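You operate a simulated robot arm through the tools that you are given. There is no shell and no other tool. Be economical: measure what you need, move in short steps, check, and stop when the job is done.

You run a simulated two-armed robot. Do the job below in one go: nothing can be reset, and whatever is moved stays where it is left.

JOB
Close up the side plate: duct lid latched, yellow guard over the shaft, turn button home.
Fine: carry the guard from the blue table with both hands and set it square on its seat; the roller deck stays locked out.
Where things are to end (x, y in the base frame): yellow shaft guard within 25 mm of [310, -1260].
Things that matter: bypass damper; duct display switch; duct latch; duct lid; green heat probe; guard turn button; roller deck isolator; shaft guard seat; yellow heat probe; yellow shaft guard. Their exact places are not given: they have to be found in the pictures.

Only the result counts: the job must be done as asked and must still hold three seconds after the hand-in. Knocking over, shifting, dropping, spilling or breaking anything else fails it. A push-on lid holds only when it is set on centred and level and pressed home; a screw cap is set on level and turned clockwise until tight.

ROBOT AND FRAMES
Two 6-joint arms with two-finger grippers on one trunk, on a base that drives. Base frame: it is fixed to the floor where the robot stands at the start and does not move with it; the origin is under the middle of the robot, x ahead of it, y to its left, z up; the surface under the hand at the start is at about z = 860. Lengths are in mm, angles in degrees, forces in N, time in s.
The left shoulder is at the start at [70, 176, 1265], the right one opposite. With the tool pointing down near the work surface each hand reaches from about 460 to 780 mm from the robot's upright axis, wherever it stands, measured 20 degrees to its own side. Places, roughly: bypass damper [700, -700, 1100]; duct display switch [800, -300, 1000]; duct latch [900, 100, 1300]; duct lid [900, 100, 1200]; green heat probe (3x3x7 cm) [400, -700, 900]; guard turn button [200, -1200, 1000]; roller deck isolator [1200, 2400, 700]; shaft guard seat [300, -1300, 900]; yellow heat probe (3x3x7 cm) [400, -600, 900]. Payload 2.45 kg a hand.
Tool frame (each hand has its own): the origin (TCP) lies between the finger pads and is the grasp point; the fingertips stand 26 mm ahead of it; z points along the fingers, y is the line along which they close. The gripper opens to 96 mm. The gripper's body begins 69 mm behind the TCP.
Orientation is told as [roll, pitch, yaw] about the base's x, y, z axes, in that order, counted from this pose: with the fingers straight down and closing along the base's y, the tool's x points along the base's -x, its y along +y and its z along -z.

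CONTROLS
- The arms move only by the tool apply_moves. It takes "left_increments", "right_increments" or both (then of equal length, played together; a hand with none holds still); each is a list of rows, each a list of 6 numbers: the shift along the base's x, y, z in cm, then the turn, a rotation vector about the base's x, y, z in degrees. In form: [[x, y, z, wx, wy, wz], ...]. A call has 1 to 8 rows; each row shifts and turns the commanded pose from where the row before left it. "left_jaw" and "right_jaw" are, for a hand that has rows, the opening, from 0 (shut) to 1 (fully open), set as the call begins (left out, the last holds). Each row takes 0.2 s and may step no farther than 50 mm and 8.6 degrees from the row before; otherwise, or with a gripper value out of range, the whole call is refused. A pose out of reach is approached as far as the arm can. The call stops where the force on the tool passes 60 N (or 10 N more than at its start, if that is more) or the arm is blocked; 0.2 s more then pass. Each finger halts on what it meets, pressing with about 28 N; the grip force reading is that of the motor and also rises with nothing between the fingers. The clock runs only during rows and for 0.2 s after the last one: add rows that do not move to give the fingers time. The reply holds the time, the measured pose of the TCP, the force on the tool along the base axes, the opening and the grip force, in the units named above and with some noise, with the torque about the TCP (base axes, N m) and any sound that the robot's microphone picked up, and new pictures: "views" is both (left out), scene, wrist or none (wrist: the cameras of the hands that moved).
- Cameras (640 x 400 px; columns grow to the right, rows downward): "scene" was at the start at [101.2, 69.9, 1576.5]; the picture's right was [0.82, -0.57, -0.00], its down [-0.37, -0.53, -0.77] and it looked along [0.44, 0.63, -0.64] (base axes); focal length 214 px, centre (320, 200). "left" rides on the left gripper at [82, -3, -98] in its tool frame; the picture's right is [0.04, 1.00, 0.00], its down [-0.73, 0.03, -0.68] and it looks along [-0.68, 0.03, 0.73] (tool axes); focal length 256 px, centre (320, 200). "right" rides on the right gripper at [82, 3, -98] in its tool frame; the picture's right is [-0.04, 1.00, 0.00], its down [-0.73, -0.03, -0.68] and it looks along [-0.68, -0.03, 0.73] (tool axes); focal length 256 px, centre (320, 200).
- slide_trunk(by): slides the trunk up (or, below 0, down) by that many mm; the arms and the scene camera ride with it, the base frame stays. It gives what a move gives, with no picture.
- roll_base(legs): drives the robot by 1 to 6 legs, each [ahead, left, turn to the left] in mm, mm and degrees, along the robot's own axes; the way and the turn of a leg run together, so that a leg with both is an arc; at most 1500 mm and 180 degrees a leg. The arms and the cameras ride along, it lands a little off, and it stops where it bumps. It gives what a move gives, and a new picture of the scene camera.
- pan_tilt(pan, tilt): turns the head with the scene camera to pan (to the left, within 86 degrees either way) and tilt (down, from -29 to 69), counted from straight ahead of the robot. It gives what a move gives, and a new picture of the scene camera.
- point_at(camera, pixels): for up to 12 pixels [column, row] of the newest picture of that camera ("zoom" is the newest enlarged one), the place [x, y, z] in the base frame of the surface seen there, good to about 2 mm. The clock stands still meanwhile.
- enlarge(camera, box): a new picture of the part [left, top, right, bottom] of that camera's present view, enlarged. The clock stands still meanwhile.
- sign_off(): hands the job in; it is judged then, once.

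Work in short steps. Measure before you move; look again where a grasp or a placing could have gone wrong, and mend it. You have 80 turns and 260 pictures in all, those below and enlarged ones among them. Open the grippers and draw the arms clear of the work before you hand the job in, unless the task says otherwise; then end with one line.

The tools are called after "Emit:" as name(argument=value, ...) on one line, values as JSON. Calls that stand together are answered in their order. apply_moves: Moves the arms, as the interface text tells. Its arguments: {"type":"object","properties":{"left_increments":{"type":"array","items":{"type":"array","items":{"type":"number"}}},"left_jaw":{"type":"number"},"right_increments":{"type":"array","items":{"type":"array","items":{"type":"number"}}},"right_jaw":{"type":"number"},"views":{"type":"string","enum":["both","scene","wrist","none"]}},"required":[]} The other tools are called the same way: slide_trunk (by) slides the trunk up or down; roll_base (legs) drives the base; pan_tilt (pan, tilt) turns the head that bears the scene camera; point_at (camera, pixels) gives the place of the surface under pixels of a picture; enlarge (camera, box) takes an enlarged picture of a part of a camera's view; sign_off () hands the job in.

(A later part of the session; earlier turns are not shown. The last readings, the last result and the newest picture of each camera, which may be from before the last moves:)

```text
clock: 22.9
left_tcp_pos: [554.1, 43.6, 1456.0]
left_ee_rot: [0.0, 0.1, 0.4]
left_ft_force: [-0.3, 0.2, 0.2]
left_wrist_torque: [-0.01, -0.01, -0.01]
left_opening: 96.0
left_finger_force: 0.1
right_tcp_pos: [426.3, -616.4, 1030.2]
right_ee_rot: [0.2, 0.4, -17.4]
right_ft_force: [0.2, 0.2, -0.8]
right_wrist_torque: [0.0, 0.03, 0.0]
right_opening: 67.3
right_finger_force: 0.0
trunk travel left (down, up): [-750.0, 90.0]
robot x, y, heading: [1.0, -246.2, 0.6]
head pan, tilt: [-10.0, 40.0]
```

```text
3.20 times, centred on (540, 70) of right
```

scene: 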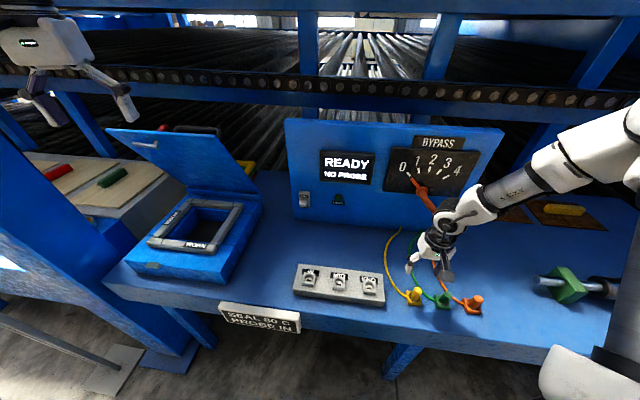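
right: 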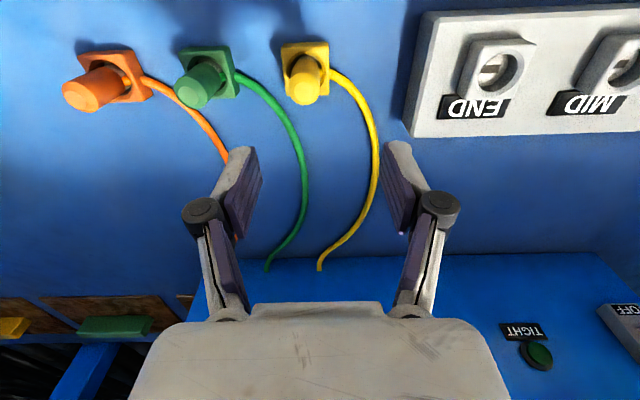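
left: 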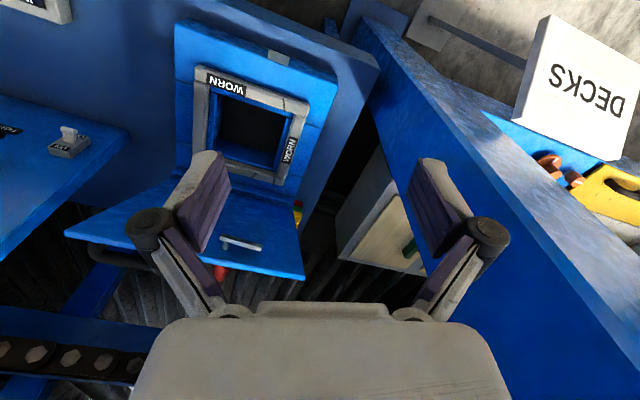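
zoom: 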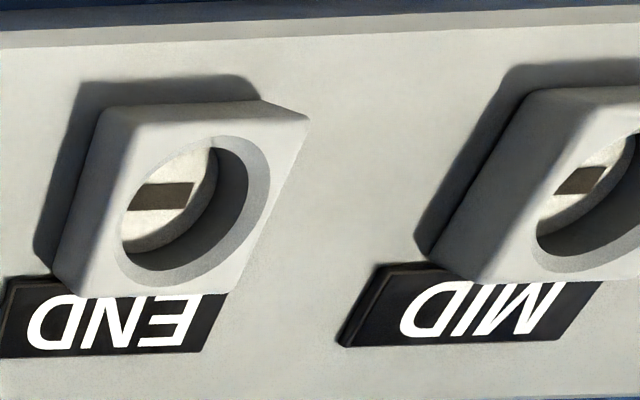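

Cap top centre ≈ [414.5,-625,926.5], ring top ≈877. I descend around the cylinder to TCP z≈909.

Emit:
apply_moves(right_increments=[[-1.2, -0.85, 0, 0, 0, 0], [0, 0, -4, 0, 0, 0], [0, 0, -4, 0, 0, 0], [0, 0, -4, 0, 0, 0], [0, 0, 0, 0, 0, 0]])

```text
clock: 24.1
left_tcp_pos: [553.9, 44.2, 1455.7]
left_ee_rot: [0.1, 0.2, 0.4]
left_ft_force: [-0.3, -0.1, -0.2]
left_wrist_torque: [0.0, -0.03, 0.01]
left_opening: 96.0
left_finger_force: 0.1
right_tcp_pos: [412.8, -624.1, 911.1]
right_ee_rot: [0.0, 0.4, -17.5]
right_ft_force: [-0.4, 0.3, 0.1]
right_wrist_torque: [0.01, -0.02, 0.0]
right_opening: 67.0
right_finger_force: 0.1
trunk travel left (down, up): [-750.0, 90.0]
robot x, y, heading: [-2.2, -247.3, 0.4]
head pan, tilt: [-10.0, 40.0]
```

scene: 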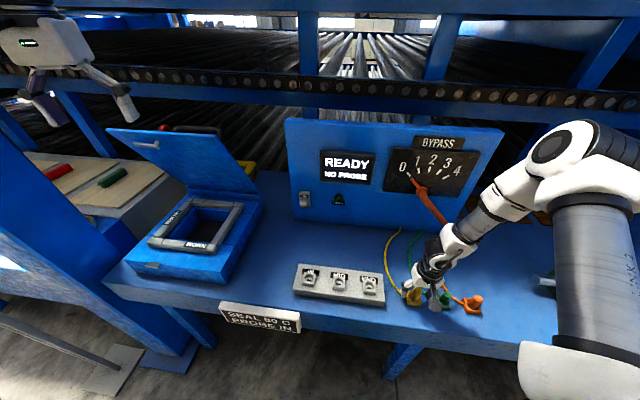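
right: 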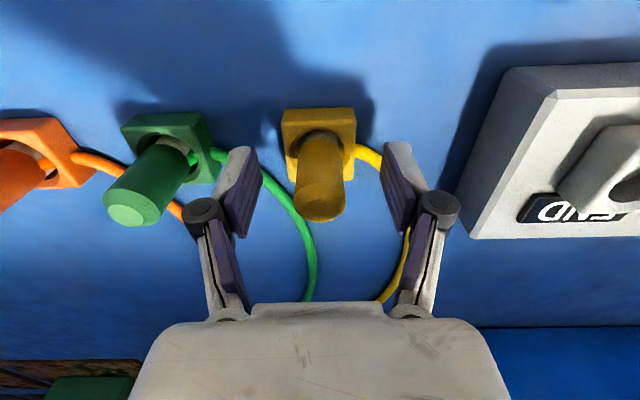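

The cylinder stands between the fingers; I close and lift 60 mm.

Emit:
apply_moves(right_increments=[[0, 0, 0, 0, 0, 0], [0, 0, 0, 0, 0, 0], [0, 0, 1, 0, 0, 0], [0, 0, 2, 0, 0, 0], [0, 0, 4, 0, 0, 0]], right_jaw=0)

Emit:
enlarge(camera="scene", box=[370, 220, 490, 320])

```text
clock: 25.3
left_tcp_pos: [550.9, 45.3, 1457.2]
left_ee_rot: [-0.1, 0.0, 0.5]
left_ft_force: [0.5, 0.8, 0.0]
left_wrist_torque: [-0.01, -0.05, 0.01]
left_opening: 96.1
left_finger_force: 0.1
right_tcp_pos: [411.5, -623.3, 983.6]
right_ee_rot: [0.0, 0.3, -17.3]
right_ft_force: [0.3, 0.3, 0.6]
right_wrist_torque: [-0.02, -0.03, -0.01]
right_opening: 23.3
right_finger_force: 28.0
trunk travel left (down, up): [-750.0, 90.0]
robot x, y, heading: [-0.2, -250.4, 0.3]
head pan, tilt: [-10.0, 40.0]
```

scene: 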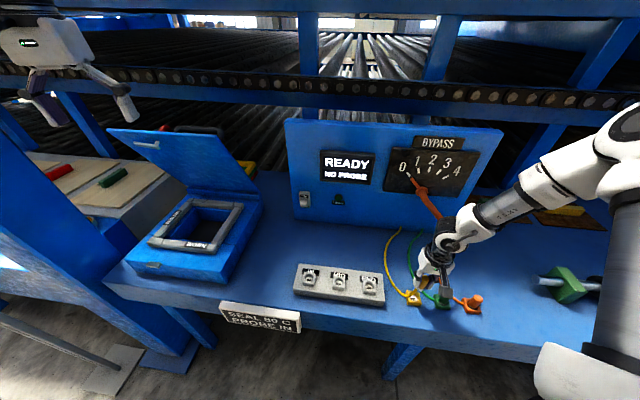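
right: 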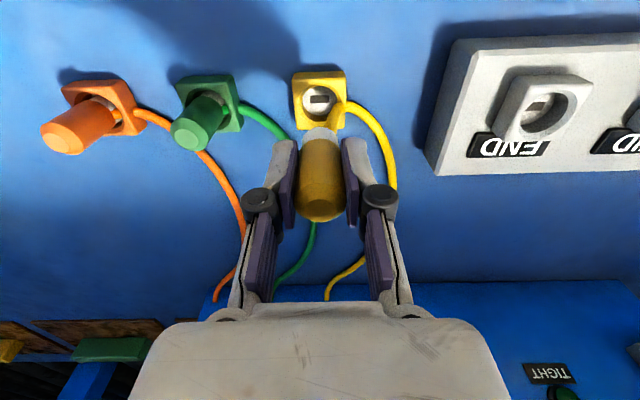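

```text
4.00 times, centred on (430, 270) of scene
```

zoom: 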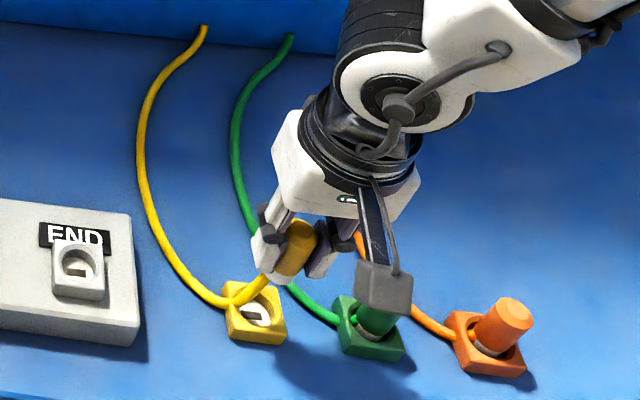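

The probe is out of its parking ring. I measure the ring's hole floor (319,102) as reference and move above IN.

Emit:
point_at(camera="right", pixels=[[320, 100], [311, 100], [329, 100], [295, 75], [340, 72], [543, 101], [537, 107]])

Emit:
apply_moves(right_increments=[[0, 0, 4, 0, 0, 0], [1.5, 4.6, 1, 0, 0, 0], [1.5, 4.6, 1, 0, 0, 0], [1.5, 4.6, 1, 0, 0, 0], [1.5, 4.6, 0, 0, 0, 0], [1.5, 4.6, 0, 0, 0, 0], [1.5, 4, 0, 0, 0, 0]])

Emit:
enlarge(camera="right", box=[260, 60, 420, 160])

```text
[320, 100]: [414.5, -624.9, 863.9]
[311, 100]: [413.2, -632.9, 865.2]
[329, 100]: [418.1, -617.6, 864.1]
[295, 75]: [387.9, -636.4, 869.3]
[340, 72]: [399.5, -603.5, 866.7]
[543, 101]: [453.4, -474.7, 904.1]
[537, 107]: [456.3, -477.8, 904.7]
```

```text
clock: 26.9
left_tcp_pos: [552.7, 43.9, 1457.3]
left_ee_rot: [-0.1, 0.1, 0.4]
left_ft_force: [-0.2, 0.9, -0.3]
left_wrist_torque: [0.02, 0.0, -0.05]
left_opening: 96.0
left_finger_force: 0.1
right_tcp_pos: [446.8, -519.2, 1047.1]
right_ee_rot: [-0.1, 0.4, -17.4]
right_ft_force: [0.2, -0.4, -1.2]
right_wrist_torque: [-0.01, 0.01, -0.01]
right_opening: 23.3
right_finger_force: 27.7
right hand out of reach, approached as far as the arm can: row 4, 5, 6, 7
trunk travel left (down, up): [-750.0, 90.0]
robot x, y, heading: [2.9, -247.6, 0.4]
head pan, tilt: [-10.0, 40.0]
```

scene: 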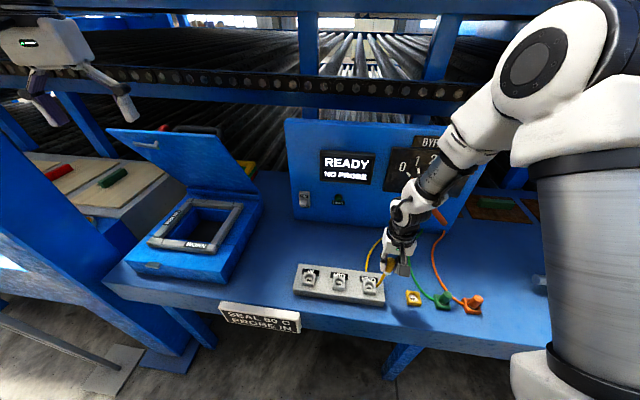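
right: 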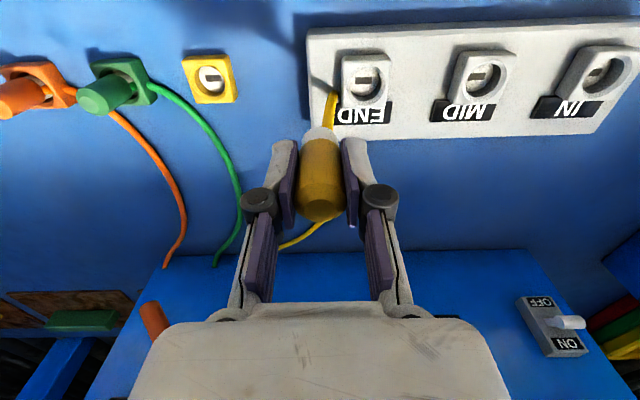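

```text
4.00 times, centred on (340, 110) of right
```

zoom: 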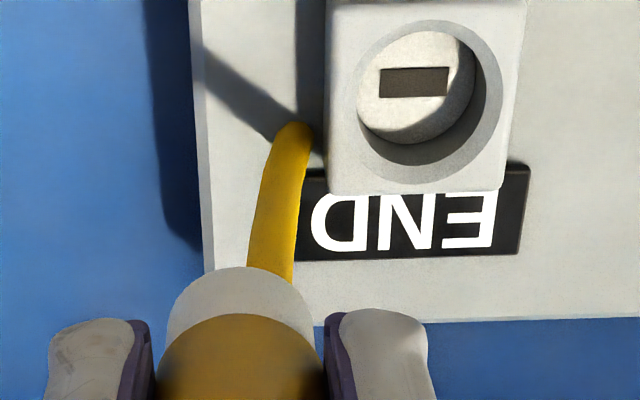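

The arm is too folded there. I step it forward in x first, then back the base 120 mm for reach.

Emit:
apply_moves(right_increments=[[3, 0, 0, 0, 0, 0], [3, 0, 0, 0, 0, 0], [0, 0, 0, 0, 0, 0]], views="none")

Emit:
roll_base(legs=[[-120, 0, 0]])

```text
clock: 27.7
left_tcp_pos: [551.1, 44.5, 1456.6]
left_ee_rot: [0.0, 0.1, 0.4]
left_ft_force: [-0.4, 1.2, -0.6]
left_wrist_torque: [0.01, -0.03, 0.01]
left_opening: 95.9
left_finger_force: 0.0
right_tcp_pos: [499.1, -536.5, 1044.9]
right_ee_rot: [-0.2, 0.2, -17.4]
right_ft_force: [0.4, 0.1, -0.1]
right_wrist_torque: [0.0, 0.01, 0.02]
right_opening: 23.4
right_finger_force: 28.2
right hand out of reach, approached as far as the arm can: row 1, 2
trunk travel left (down, up): [-750.0, 90.0]
robot x, y, heading: [-0.4, -253.2, 0.3]
head pan, tilt: [-10.0, 40.0]
```

```text
clock: 28.9
left_tcp_pos: [436.2, 43.7, 1456.7]
left_ee_rot: [-0.1, 0.2, 0.4]
left_ft_force: [-0.9, -0.1, 0.0]
left_wrist_torque: [-0.03, -0.02, 0.01]
left_opening: 95.9
left_finger_force: 0.0
right_tcp_pos: [379.8, -538.8, 1044.7]
right_ee_rot: [-0.1, 0.4, -17.4]
right_ft_force: [-0.2, 0.3, -0.3]
right_wrist_torque: [0.02, -0.01, -0.01]
right_opening: 23.4
right_finger_force: 28.2
trunk travel left (down, up): [-750.0, 90.0]
robot x, y, heading: [-120.2, -249.6, 0.4]
head pan, tilt: [-10.0, 40.0]
```

scene: 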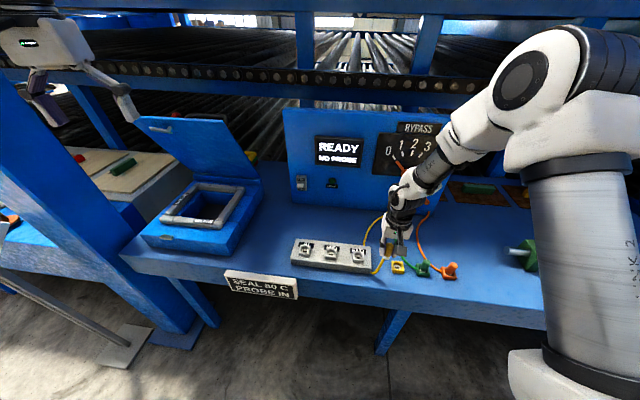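

Now I move above IN at about [528,-300].

Emit:
apply_moves(right_increments=[[4, 2.5, 0, 0, 0, 0], [3, 3.5, 0, 0, 0, 0], [2.4, 4.2, 0, 0, 0, 0], [1.8, 4.5, 0, 0, 0, 0], [1.8, 4.5, 0, 0, 0, 0], [1.6, 4.5, 0, 0, 0, 0]])

Emit:
enlarge(camera="right", box=[240, 60, 400, 160])

```text
clock: 30.3
left_tcp_pos: [433.8, 44.0, 1456.6]
left_ee_rot: [0.0, 0.0, 0.4]
left_ft_force: [0.8, 0.3, -0.2]
left_wrist_torque: [0.03, -0.01, 0.02]
left_opening: 96.0
left_finger_force: 0.0
right_tcp_pos: [403.3, -549.4, 1030.9]
right_ee_rot: [-0.2, 0.2, -17.4]
right_ft_force: [-0.1, -0.5, -0.9]
right_wrist_torque: [0.01, 0.02, 0.02]
right_opening: 23.5
right_finger_force: 28.1
right hand out of reach, approached as far as the arm can: row 1, 2, 3, 4, 5, 6
trunk travel left (down, up): [-750.0, 90.0]
robot x, y, heading: [-116.4, -249.0, 0.3]
head pan, tilt: [-10.0, 40.0]
```

scene: 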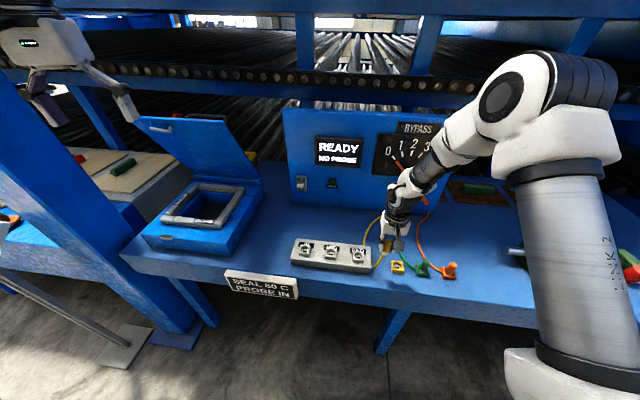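
right: 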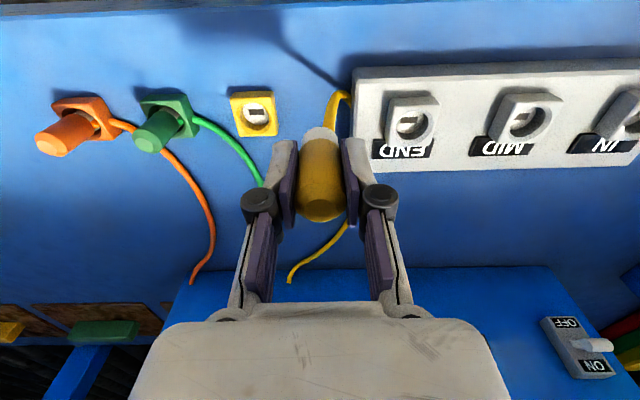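

```text
4.00 times, centred on (320, 110) of right
```

zoom: 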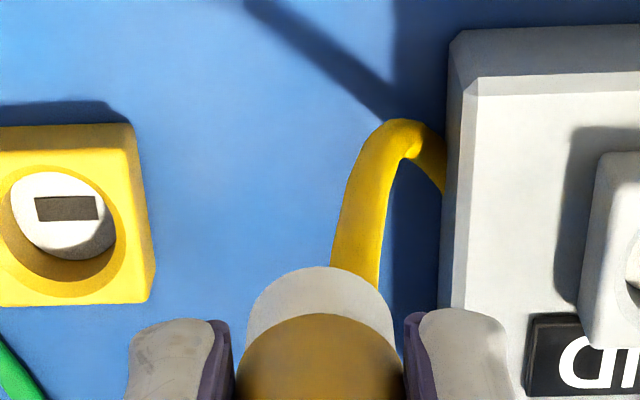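

The arm is in a side-reaching posture limited at about 300 mm to the robot's right. I shift the base left instead, tucking the left hand inward first.

Emit:
apply_moves(left_increments=[[-3, -3.5, 0, 0, 0, 0], [-3, -3.5, 0, 0, 0, 0], [-3, -3, 0, 0, 0, 0]], views="none")

Emit:
roll_base(legs=[[0, 310, 0], [60, 0, 0]])

Emit:
enlarge(camera="right", box=[0, 0, 640, 400])

```text
clock: 31.1
left_tcp_pos: [356.4, -60.3, 1456.3]
left_ee_rot: [0.1, 0.2, 0.4]
left_ft_force: [0.9, -0.4, -0.5]
left_wrist_torque: [0.01, 0.02, 0.01]
left_opening: 96.0
left_finger_force: 0.1
left hand out of reach, approached as far as the arm can: row 3
right_tcp_pos: [405.7, -549.6, 1029.8]
right_ee_rot: [-0.1, 0.1, -17.4]
right_ft_force: [0.2, 0.2, -0.7]
right_wrist_torque: [0.05, 0.05, -0.01]
right_opening: 23.4
right_finger_force: 28.2
trunk travel left (down, up): [-750.0, 90.0]
robot x, y, heading: [-118.9, -245.8, 0.4]
head pan, tilt: [-10.0, 40.0]
```

```text
clock: 33.8
left_tcp_pos: [404.0, 251.9, 1460.8]
left_ee_rot: [0.1, -0.1, 0.5]
left_ft_force: [-1.0, 0.6, 0.5]
left_wrist_torque: [0.01, -0.11, -0.06]
left_opening: 95.8
left_finger_force: 0.1
right_tcp_pos: [456.3, -236.3, 1034.1]
right_ee_rot: [0.0, -0.2, -17.3]
right_ft_force: [-0.1, 0.4, 0.1]
right_wrist_torque: [0.01, -0.09, -0.04]
right_opening: 23.6
right_finger_force: 28.0
trunk travel left (down, up): [-750.0, 90.0]
robot x, y, heading: [-67.2, 63.0, 0.5]
head pan, tilt: [-10.0, 40.0]
```

scene: 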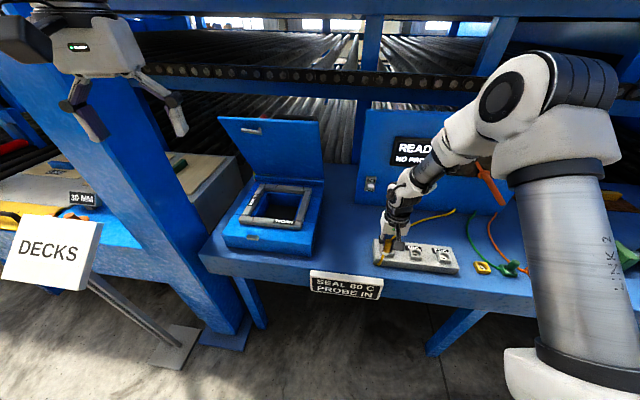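

```text
1.00 times, centred on (320, 200) of right (not enlarged: the box is as wide or as high as the picture)
```

zoom: 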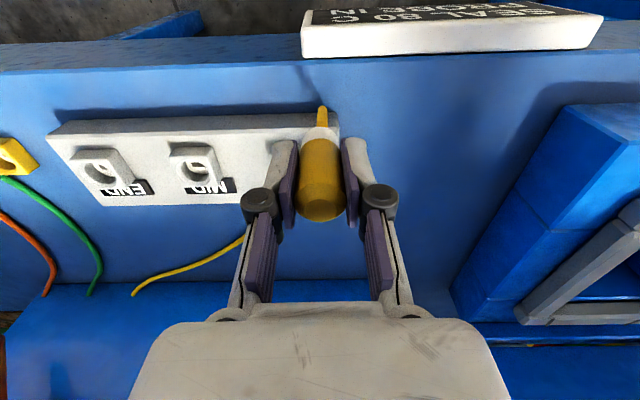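

I move the hand past IN (to x≈600) so the socket shows in front of the wrist camera.

Emit:
apply_moves(right_increments=[[4, -1, 1, 0, 0, 0], [4, -2, 1, 0, 0, 0], [4, -2, 0, 0, 0, 0], [2, -2, 0, 0, 0, 0], [0, 0, 0, 0, 0, 0]])

Emit:
enlarge(camera="right", box=[220, 0, 420, 125])

```text
clock: 35.0
left_tcp_pos: [411.3, 253.9, 1458.0]
left_ee_rot: [0.0, 0.1, 0.5]
left_ft_force: [-0.8, 0.1, 0.7]
left_wrist_torque: [-0.01, -0.01, 0.01]
left_opening: 95.9
left_finger_force: 0.1
right_tcp_pos: [562.5, -340.5, 1049.6]
right_ee_rot: [-0.6, 0.0, -17.3]
right_ft_force: [-0.9, -0.4, -0.2]
right_wrist_torque: [0.0, -0.02, -0.01]
right_opening: 23.4
right_finger_force: 27.7
right hand out of reach, approached as far as the arm can: row 1, 2, 3, 4
trunk travel left (down, up): [-750.0, 90.0]
robot x, y, heading: [-62.9, 59.1, 0.2]
head pan, tilt: [-10.0, 40.0]
```

scene: 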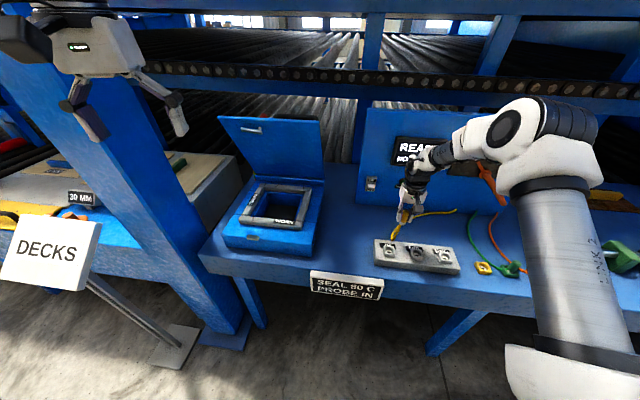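
right: 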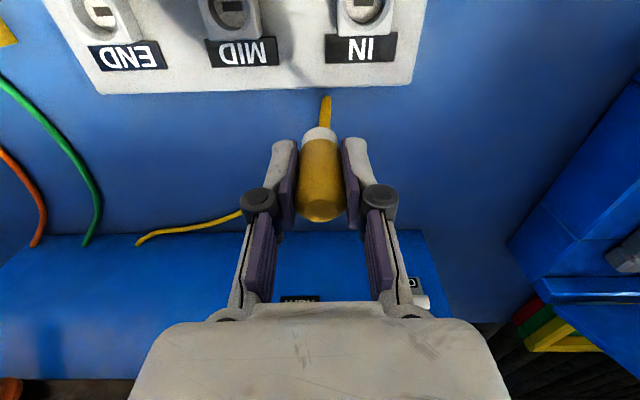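

```text
3.20 times, centred on (320, 62) of right
```

zoom: 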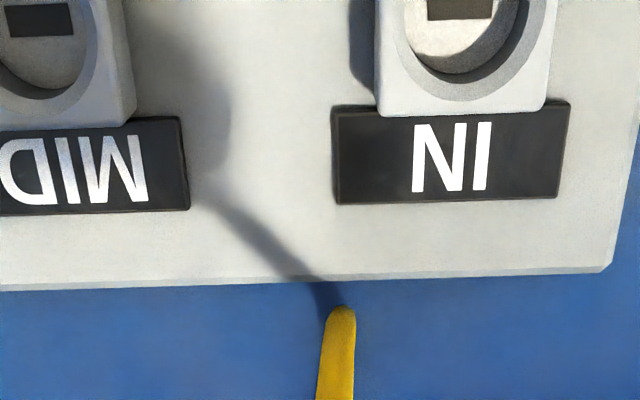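

I measure IN's rim and slot pixels.

Emit:
point_at(camera="right", pixels=[[342, 28], [388, 27], [364, 27], [364, 3], [356, 3], [373, 3], [344, 6], [387, 6], [364, 16], [340, 75], [230, 4], [102, 12]])

```text
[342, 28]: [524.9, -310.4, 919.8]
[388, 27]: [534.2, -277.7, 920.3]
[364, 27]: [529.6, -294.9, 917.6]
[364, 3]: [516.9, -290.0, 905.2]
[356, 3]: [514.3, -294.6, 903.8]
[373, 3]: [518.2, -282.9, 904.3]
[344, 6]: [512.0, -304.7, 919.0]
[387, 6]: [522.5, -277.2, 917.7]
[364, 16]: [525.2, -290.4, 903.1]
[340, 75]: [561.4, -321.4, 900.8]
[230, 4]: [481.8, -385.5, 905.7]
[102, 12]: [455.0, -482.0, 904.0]
```

IN centre ≈ [515,-290], floor 904, rim 919; the parked geometry gives a seated TCP near [513,-289,950]. I move above it and pause.

Emit:
apply_moves(right_increments=[[-2.5, 2.6, 0, 0.6, 0, 0], [-2.5, 2.6, 0, 0, 0, 0], [0, 0, -3, 0, 0, 0], [0, 0, -2.5, 0, 0, 0], [0, 0, 0, 0, 0, 0]])

Emit:
enlarge(camera="scene", box=[350, 180, 500, 290])

```text
clock: 36.2
left_tcp_pos: [411.3, 254.3, 1456.8]
left_ee_rot: [0.0, 0.1, 0.5]
left_ft_force: [-0.5, -0.7, 1.5]
left_wrist_torque: [-0.03, -0.03, -0.01]
left_opening: 96.0
left_finger_force: 0.0
right_tcp_pos: [511.6, -288.3, 995.0]
right_ee_rot: [0.4, 0.2, -17.3]
right_ft_force: [0.0, 1.0, -0.1]
right_wrist_torque: [-0.01, 0.0, -0.01]
right_opening: 23.1
right_finger_force: 27.6
trunk travel left (down, up): [-750.0, 90.0]
robot x, y, heading: [-59.7, 62.6, 0.7]
head pan, tilt: [-10.0, 40.0]
```

scene: 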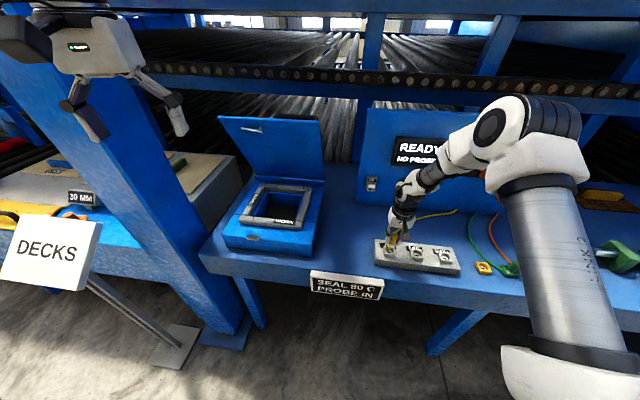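
right: 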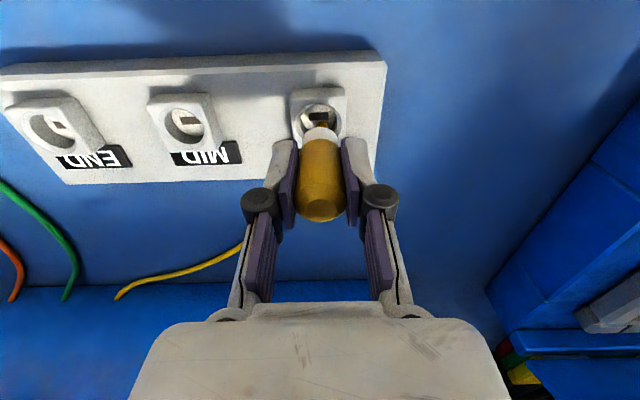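

```text
3.64 times, centred on (425, 235) of scene
```

zoom: 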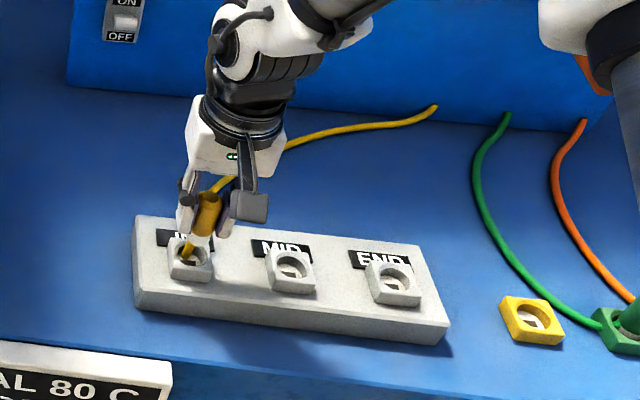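

Socket sits right under the probe (320,110). I lower in small steps to seat it.

Emit:
apply_moves(right_increments=[[0.1, -0.07, -1.5, 0, 0, 0], [0, 0, -1.5, 0, 0, 0], [0, 0, -0.7, 0, 0, 0], [0, 0, -0.7, 0, 0, 0], [0, 0, 0, 0, 0, 0]])

Emit:
enlarge(camera="scene", box=[350, 120, 480, 280])

```text
clock: 37.4
left_tcp_pos: [412.5, 254.2, 1457.6]
left_ee_rot: [0.0, 0.2, 0.5]
left_ft_force: [-0.6, 0.7, -0.6]
left_wrist_torque: [0.01, 0.0, 0.01]
left_opening: 96.1
left_finger_force: 0.1
right_tcp_pos: [512.0, -290.2, 952.1]
right_ee_rot: [0.3, 0.1, -17.4]
right_ft_force: [0.4, -1.1, 4.2]
right_wrist_torque: [-0.05, -0.06, 0.02]
right_opening: 23.7
right_finger_force: 27.6
trunk travel left (down, up): [-750.0, 90.0]
robot x, y, heading: [-62.7, 59.7, 0.6]
head pan, tilt: [-10.0, 40.0]
```

scene: 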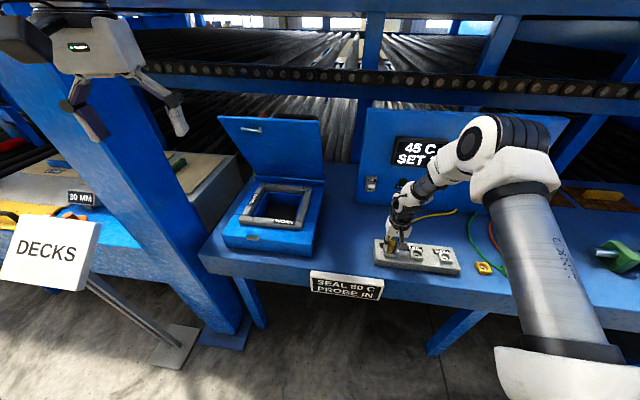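
right: 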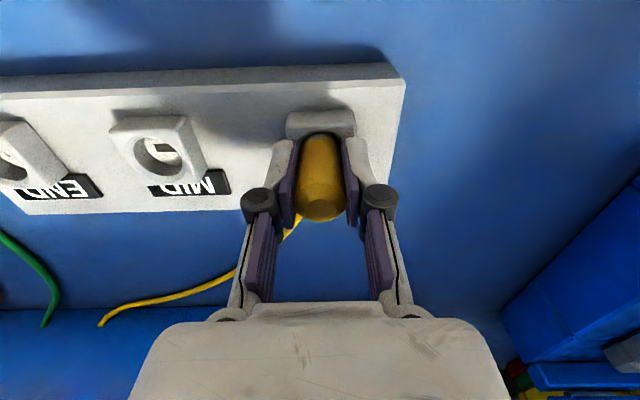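

```text
2.50 times, centred on (415, 200) of scene
```

zoom: 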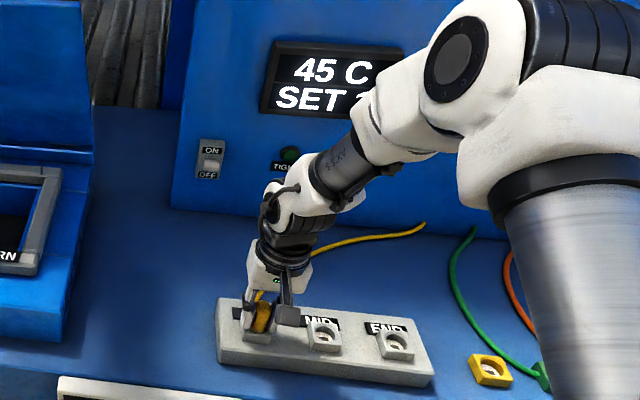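

Display reads "45 C / SET …": probe is in. A slight press, then open and rise to read everything.

Emit:
apply_moves(right_increments=[[0, 0, -0.2, 0, 0, 0], [0, 0, 0, 0, 0, 0]], views="none")

Emit:
apply_moves(right_increments=[[0, 0, 0, 0, 0, 0], [0, 0, 3, 0, 0, 0], [0, 0, 4, 0, 0, 0], [-1, -4, 3, 0, 0, 0], [-2, -4.5, 0, 0, 0, 0], [-2, -4.5, 0, 0, 0, 0]], right_jaw=0.6)

Emit:
enlarge(camera="scene", box=[350, 100, 560, 290])

```text
clock: 38.0
left_tcp_pos: [410.9, 255.4, 1458.0]
left_ee_rot: [0.0, 0.1, 0.5]
left_ft_force: [-0.1, -0.1, -0.4]
left_wrist_torque: [-0.04, -0.03, -0.03]
left_opening: 96.3
left_finger_force: 0.0
right_tcp_pos: [513.0, -289.5, 951.0]
right_ee_rot: [0.2, 0.0, -17.3]
right_ft_force: [2.8, -5.3, 17.8]
right_wrist_torque: [-0.17, -0.21, -0.05]
right_opening: 23.4
right_finger_force: 27.8
trunk travel left (down, up): [-750.0, 90.0]
robot x, y, heading: [-63.9, 60.8, 0.5]
head pan, tilt: [-10.0, 40.0]
```

```text
refused: row 4 steps farther than a row can; nothing moved
```

```text
2.11 times, centred on (455, 195) of scene
```

zoom: 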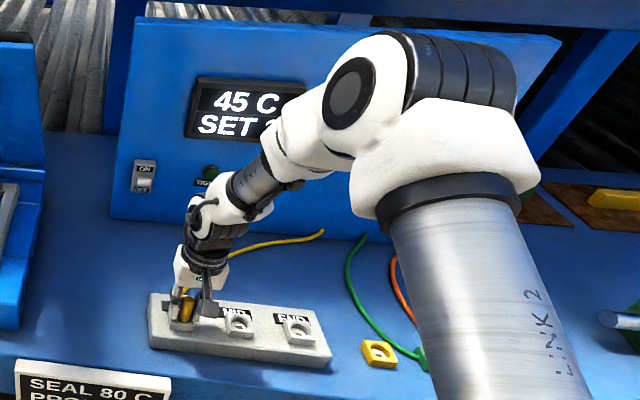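

Seated (18 N). The retreat was refused for length; I repeat it with shorter steps.

Emit:
apply_moves(right_increments=[[0, 0, 0, 0, 0, 0], [0, 0, 3, 0, 0, 0], [0, 0, 4, 0, 0, 0], [0, 0, 4, 0, 0, 0], [-2, -4.5, 0, 0, 0, 0], [-2, -4.5, 0, 0, 0, 0], [-2, -4.5, 0, 0, 0, 0]], right_jaw=0.6)

Emit:
enlarge(camera="scene", box=[350, 100, 560, 290])

```text
clock: 39.6
left_tcp_pos: [410.8, 253.1, 1457.4]
left_ee_rot: [0.1, 0.2, 0.5]
left_ft_force: [-0.6, 0.3, -0.2]
left_wrist_torque: [0.03, -0.03, -0.04]
left_opening: 95.9
left_finger_force: 0.1
right_tcp_pos: [453.4, -425.6, 1060.0]
right_ee_rot: [0.5, 0.3, -17.1]
right_ft_force: [-0.1, 0.5, 0.0]
right_wrist_torque: [0.03, -0.01, 0.02]
right_opening: 57.7
right_finger_force: 0.1
trunk travel left (down, up): [-750.0, 90.0]
robot x, y, heading: [-65.4, 61.4, 0.5]
head pan, tilt: [-10.0, 40.0]
```

scene: 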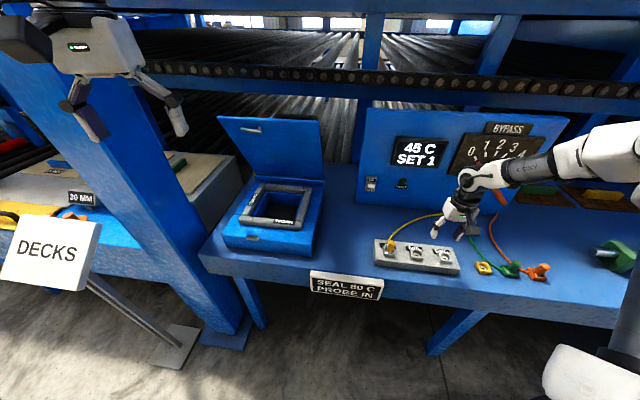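
right: 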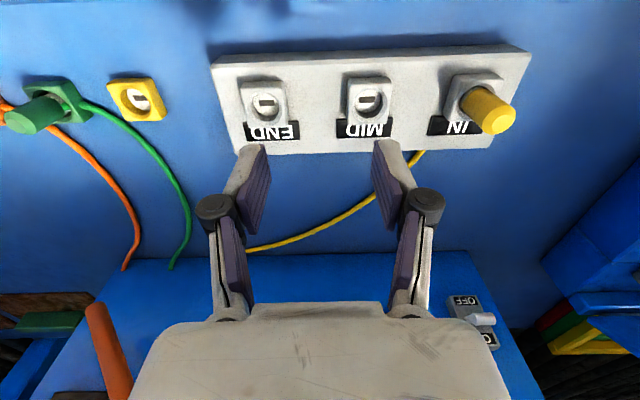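

```text
2.11 times, centred on (455, 195) of scene
```

zoom: 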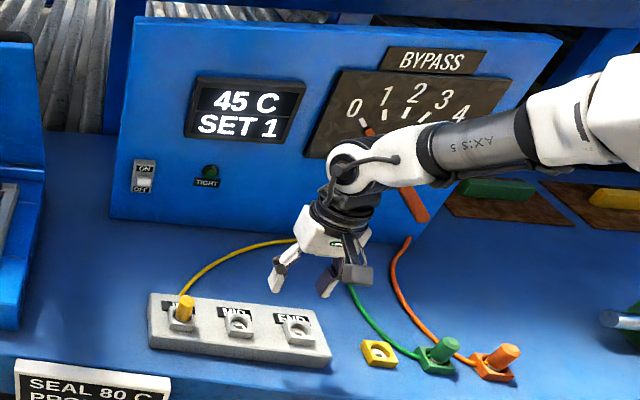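

Yellow sits in IN and the display says "45 C / SET 1", so the bypass needs setting 1. I measure the damper lever.

Emit:
point_at(camera="zoom", pixels=[[360, 122], [368, 133], [388, 116], [412, 112], [433, 118], [320, 140], [352, 75], [478, 80], [420, 208], [407, 190], [414, 200]])

Emit:
point_at(camera="right", pixels=[[95, 306], [105, 340], [120, 375], [100, 320]])

```text
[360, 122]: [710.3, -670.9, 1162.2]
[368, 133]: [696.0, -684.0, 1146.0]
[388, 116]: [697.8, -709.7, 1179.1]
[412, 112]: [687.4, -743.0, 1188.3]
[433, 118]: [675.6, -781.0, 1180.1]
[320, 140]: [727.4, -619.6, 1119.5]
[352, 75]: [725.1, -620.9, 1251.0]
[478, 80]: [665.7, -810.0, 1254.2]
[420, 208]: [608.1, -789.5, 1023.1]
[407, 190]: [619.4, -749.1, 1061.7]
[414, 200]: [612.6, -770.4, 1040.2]
```

```text
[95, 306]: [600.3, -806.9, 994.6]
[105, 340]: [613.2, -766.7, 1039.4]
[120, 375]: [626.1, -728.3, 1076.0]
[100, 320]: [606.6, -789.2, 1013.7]
```

The handle bar runs from the pivot to its end near [600,-807,995], 60 mm off the plate; 0→1 is about 21° clockwise, i.e. pushing the end ~40 mm left. I drive right to reach it.

Emit:
roll_base(legs=[[0, -510, 0], [60, 0, 0]])

Emit:
pan_tilt(pan=-20, tilt=40)

Emit:
enlarge(camera="right", box=[0, 0, 640, 400])

```text
clock: 43.2
left_tcp_pos: [467.6, -269.5, 1459.5]
left_ee_rot: [0.0, -0.1, -0.6]
left_ft_force: [-0.7, 0.3, 0.8]
left_wrist_torque: [0.02, -0.07, 0.02]
left_opening: 96.2
left_finger_force: 0.0
right_tcp_pos: [498.1, -947.3, 1064.3]
right_ee_rot: [0.5, 0.0, -18.4]
right_ft_force: [-0.9, -0.5, 0.4]
right_wrist_torque: [0.01, -0.08, 0.01]
right_opening: 57.5
right_finger_force: 0.1
trunk travel left (down, up): [-750.0, 90.0]
robot x, y, heading: [-6.4, -450.3, -0.8]
head pan, tilt: [-10.0, 40.0]
```

scene: 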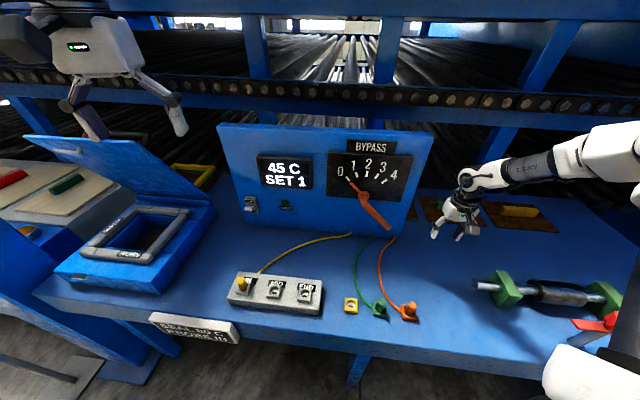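

```text
clock: 43.9
left_tcp_pos: [475.4, -271.1, 1456.7]
left_ee_rot: [-0.1, 0.2, -0.6]
left_ft_force: [0.8, -0.1, 0.2]
left_wrist_torque: [-0.01, 0.05, -0.05]
left_opening: 95.8
left_finger_force: 0.0
right_tcp_pos: [502.6, -948.5, 1060.6]
right_ee_rot: [0.4, 0.4, -18.3]
right_ft_force: [-0.4, 0.3, -0.2]
right_wrist_torque: [-0.02, 0.02, 0.01]
right_opening: 57.8
right_finger_force: 0.1
trunk travel left (down, up): [-750.0, 90.0]
robot x, y, heading: [-5.1, -452.1, -0.7]
head pan, tilt: [-20.0, 40.0]
```

scene: 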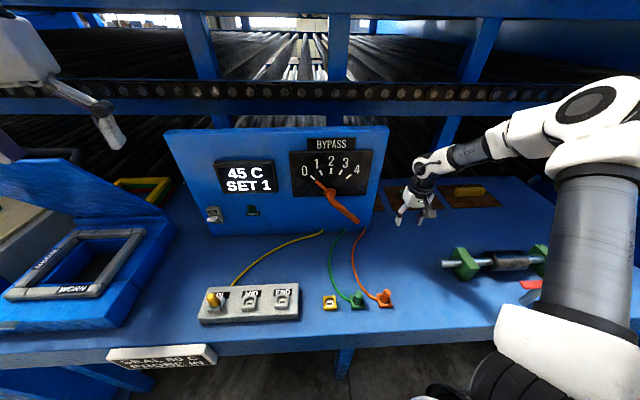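

```text
1.00 times, centred on (320, 200) of right (not enlarged: the box is as wide or as high as the picture)
```

zoom: 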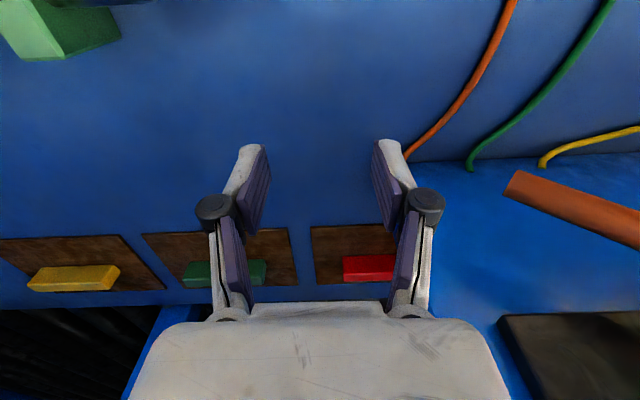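

Clear view now; I measure pivot (332,195), handle end (357,222), pointer tip (318,181) and ticks.

Emit:
enlarge(camera="scene", box=[280, 130, 400, 235])

Emit:
point_at(camera="scene", pixels=[[357, 221], [345, 208], [333, 194], [324, 186], [318, 180], [315, 177], [322, 173], [333, 172], [341, 173], [348, 177], [360, 224]])

```text
3.81 times, centred on (340, 182) of scene
```

zoom: 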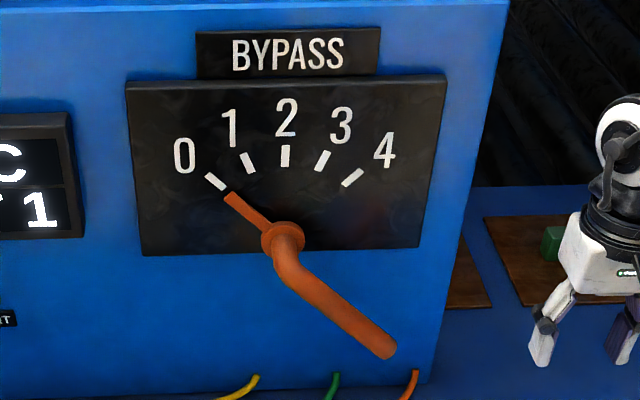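

```text
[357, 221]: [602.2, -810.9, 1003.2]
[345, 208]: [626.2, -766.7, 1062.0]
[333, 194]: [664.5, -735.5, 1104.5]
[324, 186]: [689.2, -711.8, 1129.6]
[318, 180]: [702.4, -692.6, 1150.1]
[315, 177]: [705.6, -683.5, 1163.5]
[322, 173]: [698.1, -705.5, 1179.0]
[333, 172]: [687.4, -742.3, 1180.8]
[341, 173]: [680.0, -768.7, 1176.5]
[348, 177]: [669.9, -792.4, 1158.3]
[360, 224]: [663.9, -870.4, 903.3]
```

I close the right fingers, go to the right of the handle end and lower to z≈985.

Emit:
apply_moves(right_increments=[[4, 2.8, 0, 0, 0, 0.5], [4, 2.8, 0, 0, 0, 0.5], [0, 3.4, 0, 0, 0, 0], [0, 0, -3.8, 0, 0, 0], [0, 0, -3.8, 0, 0, 0], [0, 0, 0, 0, 0, 0]], right_jaw=0)

Emit:
enlarge(camera="scene", box=[280, 130, 440, 250])

```text
clock: 45.3
left_tcp_pos: [473.4, -269.8, 1457.6]
left_ee_rot: [0.0, 0.0, -0.6]
left_ft_force: [-0.5, 0.3, -0.1]
left_wrist_torque: [-0.05, -0.05, 0.01]
left_opening: 96.2
left_finger_force: 0.1
right_tcp_pos: [582.0, -854.6, 987.4]
right_ee_rot: [0.4, 0.2, -17.4]
right_ft_force: [-0.5, -0.3, 0.6]
right_wrist_torque: [0.02, 0.02, 0.0]
right_opening: 0.1
right_finger_force: 28.2
trunk travel left (down, up): [-750.0, 90.0]
robot x, y, heading: [-6.7, -450.4, -0.7]
head pan, tilt: [-20.0, 40.0]
```

scene: 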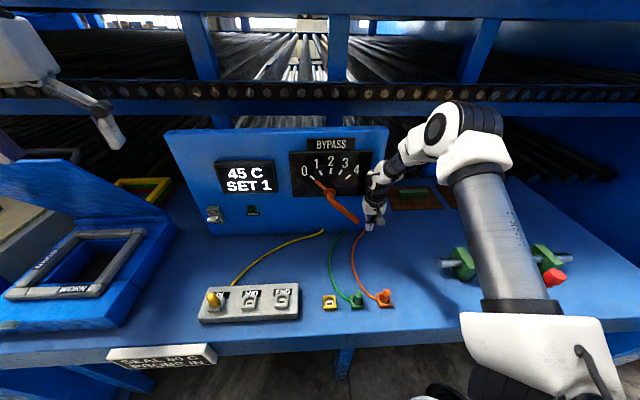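
right: 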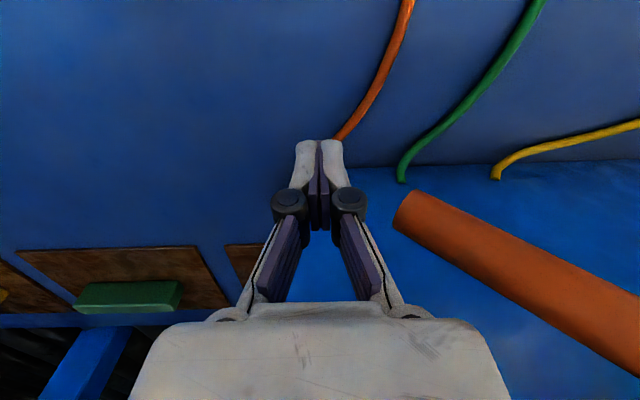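

```text
3.33 times, centred on (360, 190) of scene
```

zoom: 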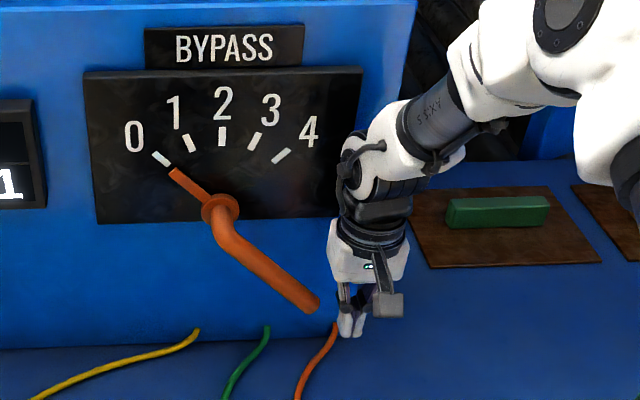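

Fist is just right of the handle end. I lower 8 mm and push left 60 mm in steps.

Emit:
apply_moves(right_increments=[[0, 0, -0.8, 0, 0, 0], [0.6, 1.9, 0, 0, 0, 0], [0.45, 1.43, 0, 0, 0, 0], [0.45, 1.43, 0, 0, 0, 0], [0.3, 0.95, 0, 0, 0, 0]])

Emit:
enlarge(camera="scene", box=[200, 130, 400, 250])

```text
clock: 46.5
left_tcp_pos: [474.9, -268.8, 1456.5]
left_ee_rot: [-0.1, 0.1, -0.6]
left_ft_force: [0.3, -0.4, -0.2]
left_wrist_torque: [-0.01, -0.02, -0.01]
left_opening: 96.0
left_finger_force: 0.0
right_tcp_pos: [573.0, -815.8, 981.8]
right_ee_rot: [0.1, 0.0, -17.3]
right_ft_force: [-0.1, 1.0, -0.1]
right_wrist_torque: [-0.03, 0.02, 0.0]
right_opening: 0.2
right_finger_force: 28.0
right hand out of reach, approached as far as the arm can: row 2, 3, 4, 5
trunk travel left (down, up): [-750.0, 90.0]
robot x, y, heading: [-5.7, -452.1, -0.6]
head pan, tilt: [-20.0, 40.0]
```

scene: 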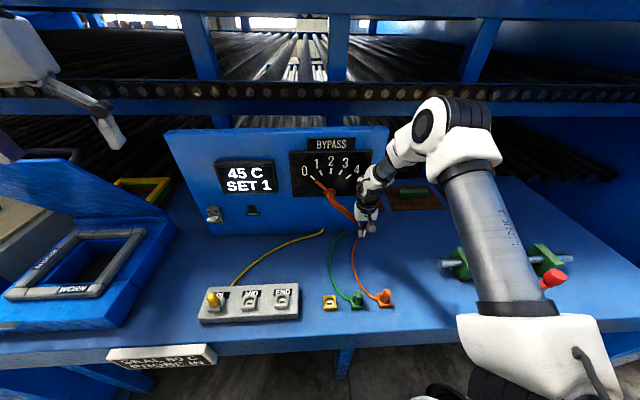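
right: 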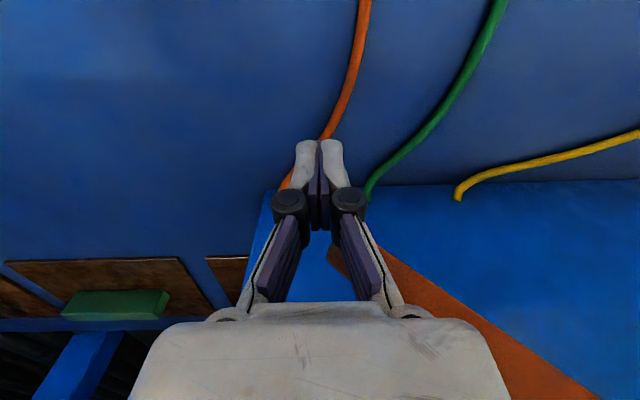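

```text
3.20 times, centred on (300, 190) of scene
```

zoom: 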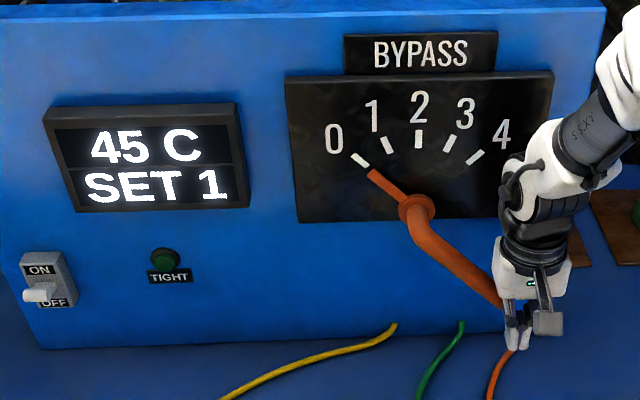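

The limit seems to be wrist yaw versus arm direction. I turn the hand +20° yaw and retry, restoring the fist to beside the handle end.

Emit:
apply_moves(right_increments=[[-0.5, -2, 0, 0, 0, 7], [0, -2, 0, 0, 0, 7], [1, 0, 0, 0, 0, 6], [1, 0, 0, 0, 0, 0], [0, 0, 0, 0, 0, 0]])

```text
clock: 47.7
left_tcp_pos: [475.9, -270.1, 1456.5]
left_ee_rot: [0.0, 0.1, -0.6]
left_ft_force: [-0.5, 0.3, -0.4]
left_wrist_torque: [0.0, -0.02, 0.0]
left_opening: 96.2
left_finger_force: 0.1
right_tcp_pos: [525.9, -849.3, 982.9]
right_ee_rot: [-0.9, -0.3, 2.0]
right_ft_force: [0.7, 0.5, 0.5]
right_wrist_torque: [0.03, 0.01, -0.02]
right_opening: 0.1
right_finger_force: 28.1
right hand out of reach, approached as far as the arm can: row 2, 3, 4
trunk travel left (down, up): [-750.0, 90.0]
robot x, y, heading: [-5.1, -448.2, -0.4]
head pan, tilt: [-20.0, 40.0]
```

scene: 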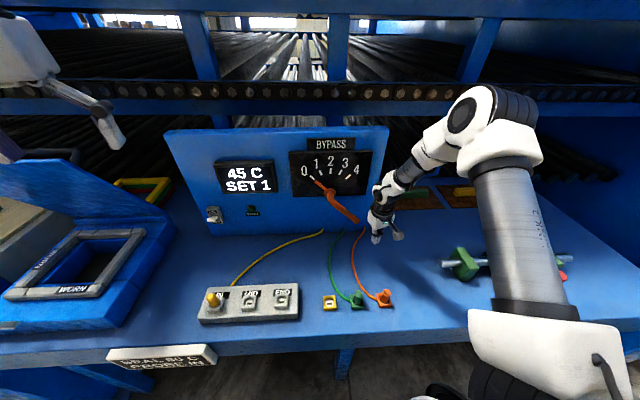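
right: 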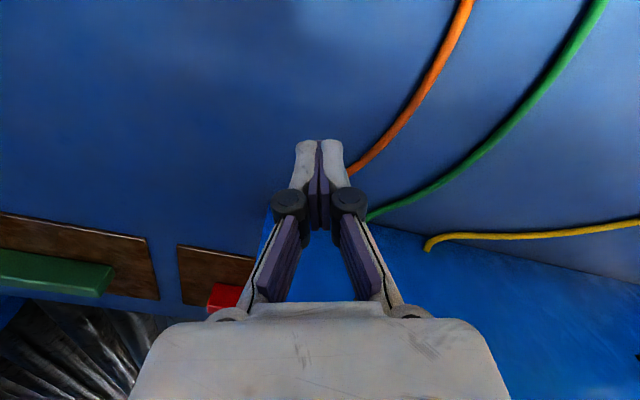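

That made it worse; more negative yaw is the good direction. I restore yaw -17°, return right of the handle, and will push with the base instead.

Emit:
apply_moves(right_increments=[[0, -1, 0, 0.9, 0.3, -6.5], [0, 0, 0, 0, 0, -6.5], [2, 0, 0, 0, 0, -6.5], [2, 0, 0, 0, 0, -3], [1.8, 0, -0.6, 0, 0, 0], [0, 0, 0, 0, 0, 0]])

```text
clock: 49.1
left_tcp_pos: [474.3, -268.5, 1457.5]
left_ee_rot: [0.0, 0.2, -0.6]
left_ft_force: [0.5, -1.3, 0.1]
left_wrist_torque: [0.03, -0.03, -0.03]
left_opening: 96.0
left_finger_force: 0.1
right_tcp_pos: [582.0, -858.7, 977.5]
right_ee_rot: [1.2, 0.6, -19.9]
right_ft_force: [0.0, -0.3, 1.2]
right_wrist_torque: [-0.02, -0.01, -0.02]
right_opening: 0.1
right_finger_force: 27.7
trunk travel left (down, up): [-750.0, 90.0]
robot x, y, heading: [-7.4, -449.1, -0.4]
head pan, tilt: [-20.0, 40.0]
```

scene: 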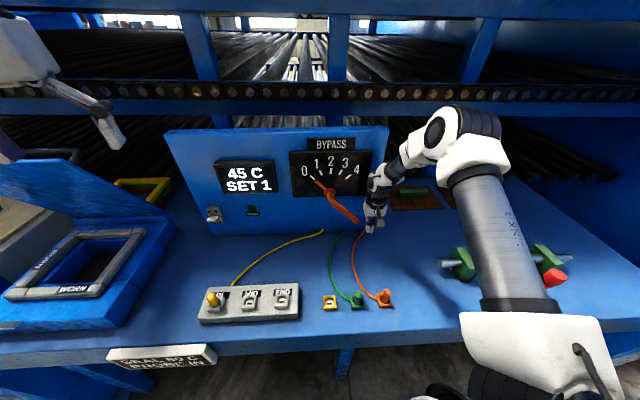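
right: 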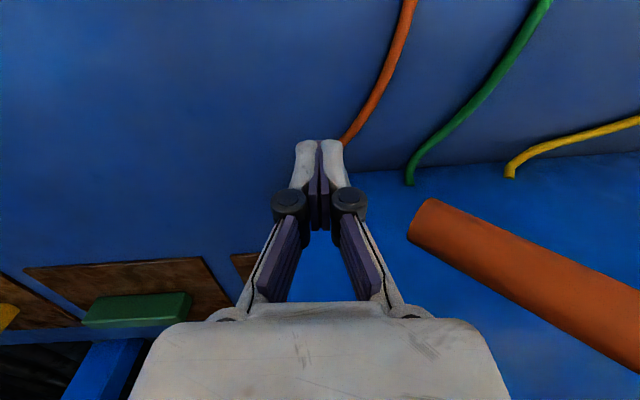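

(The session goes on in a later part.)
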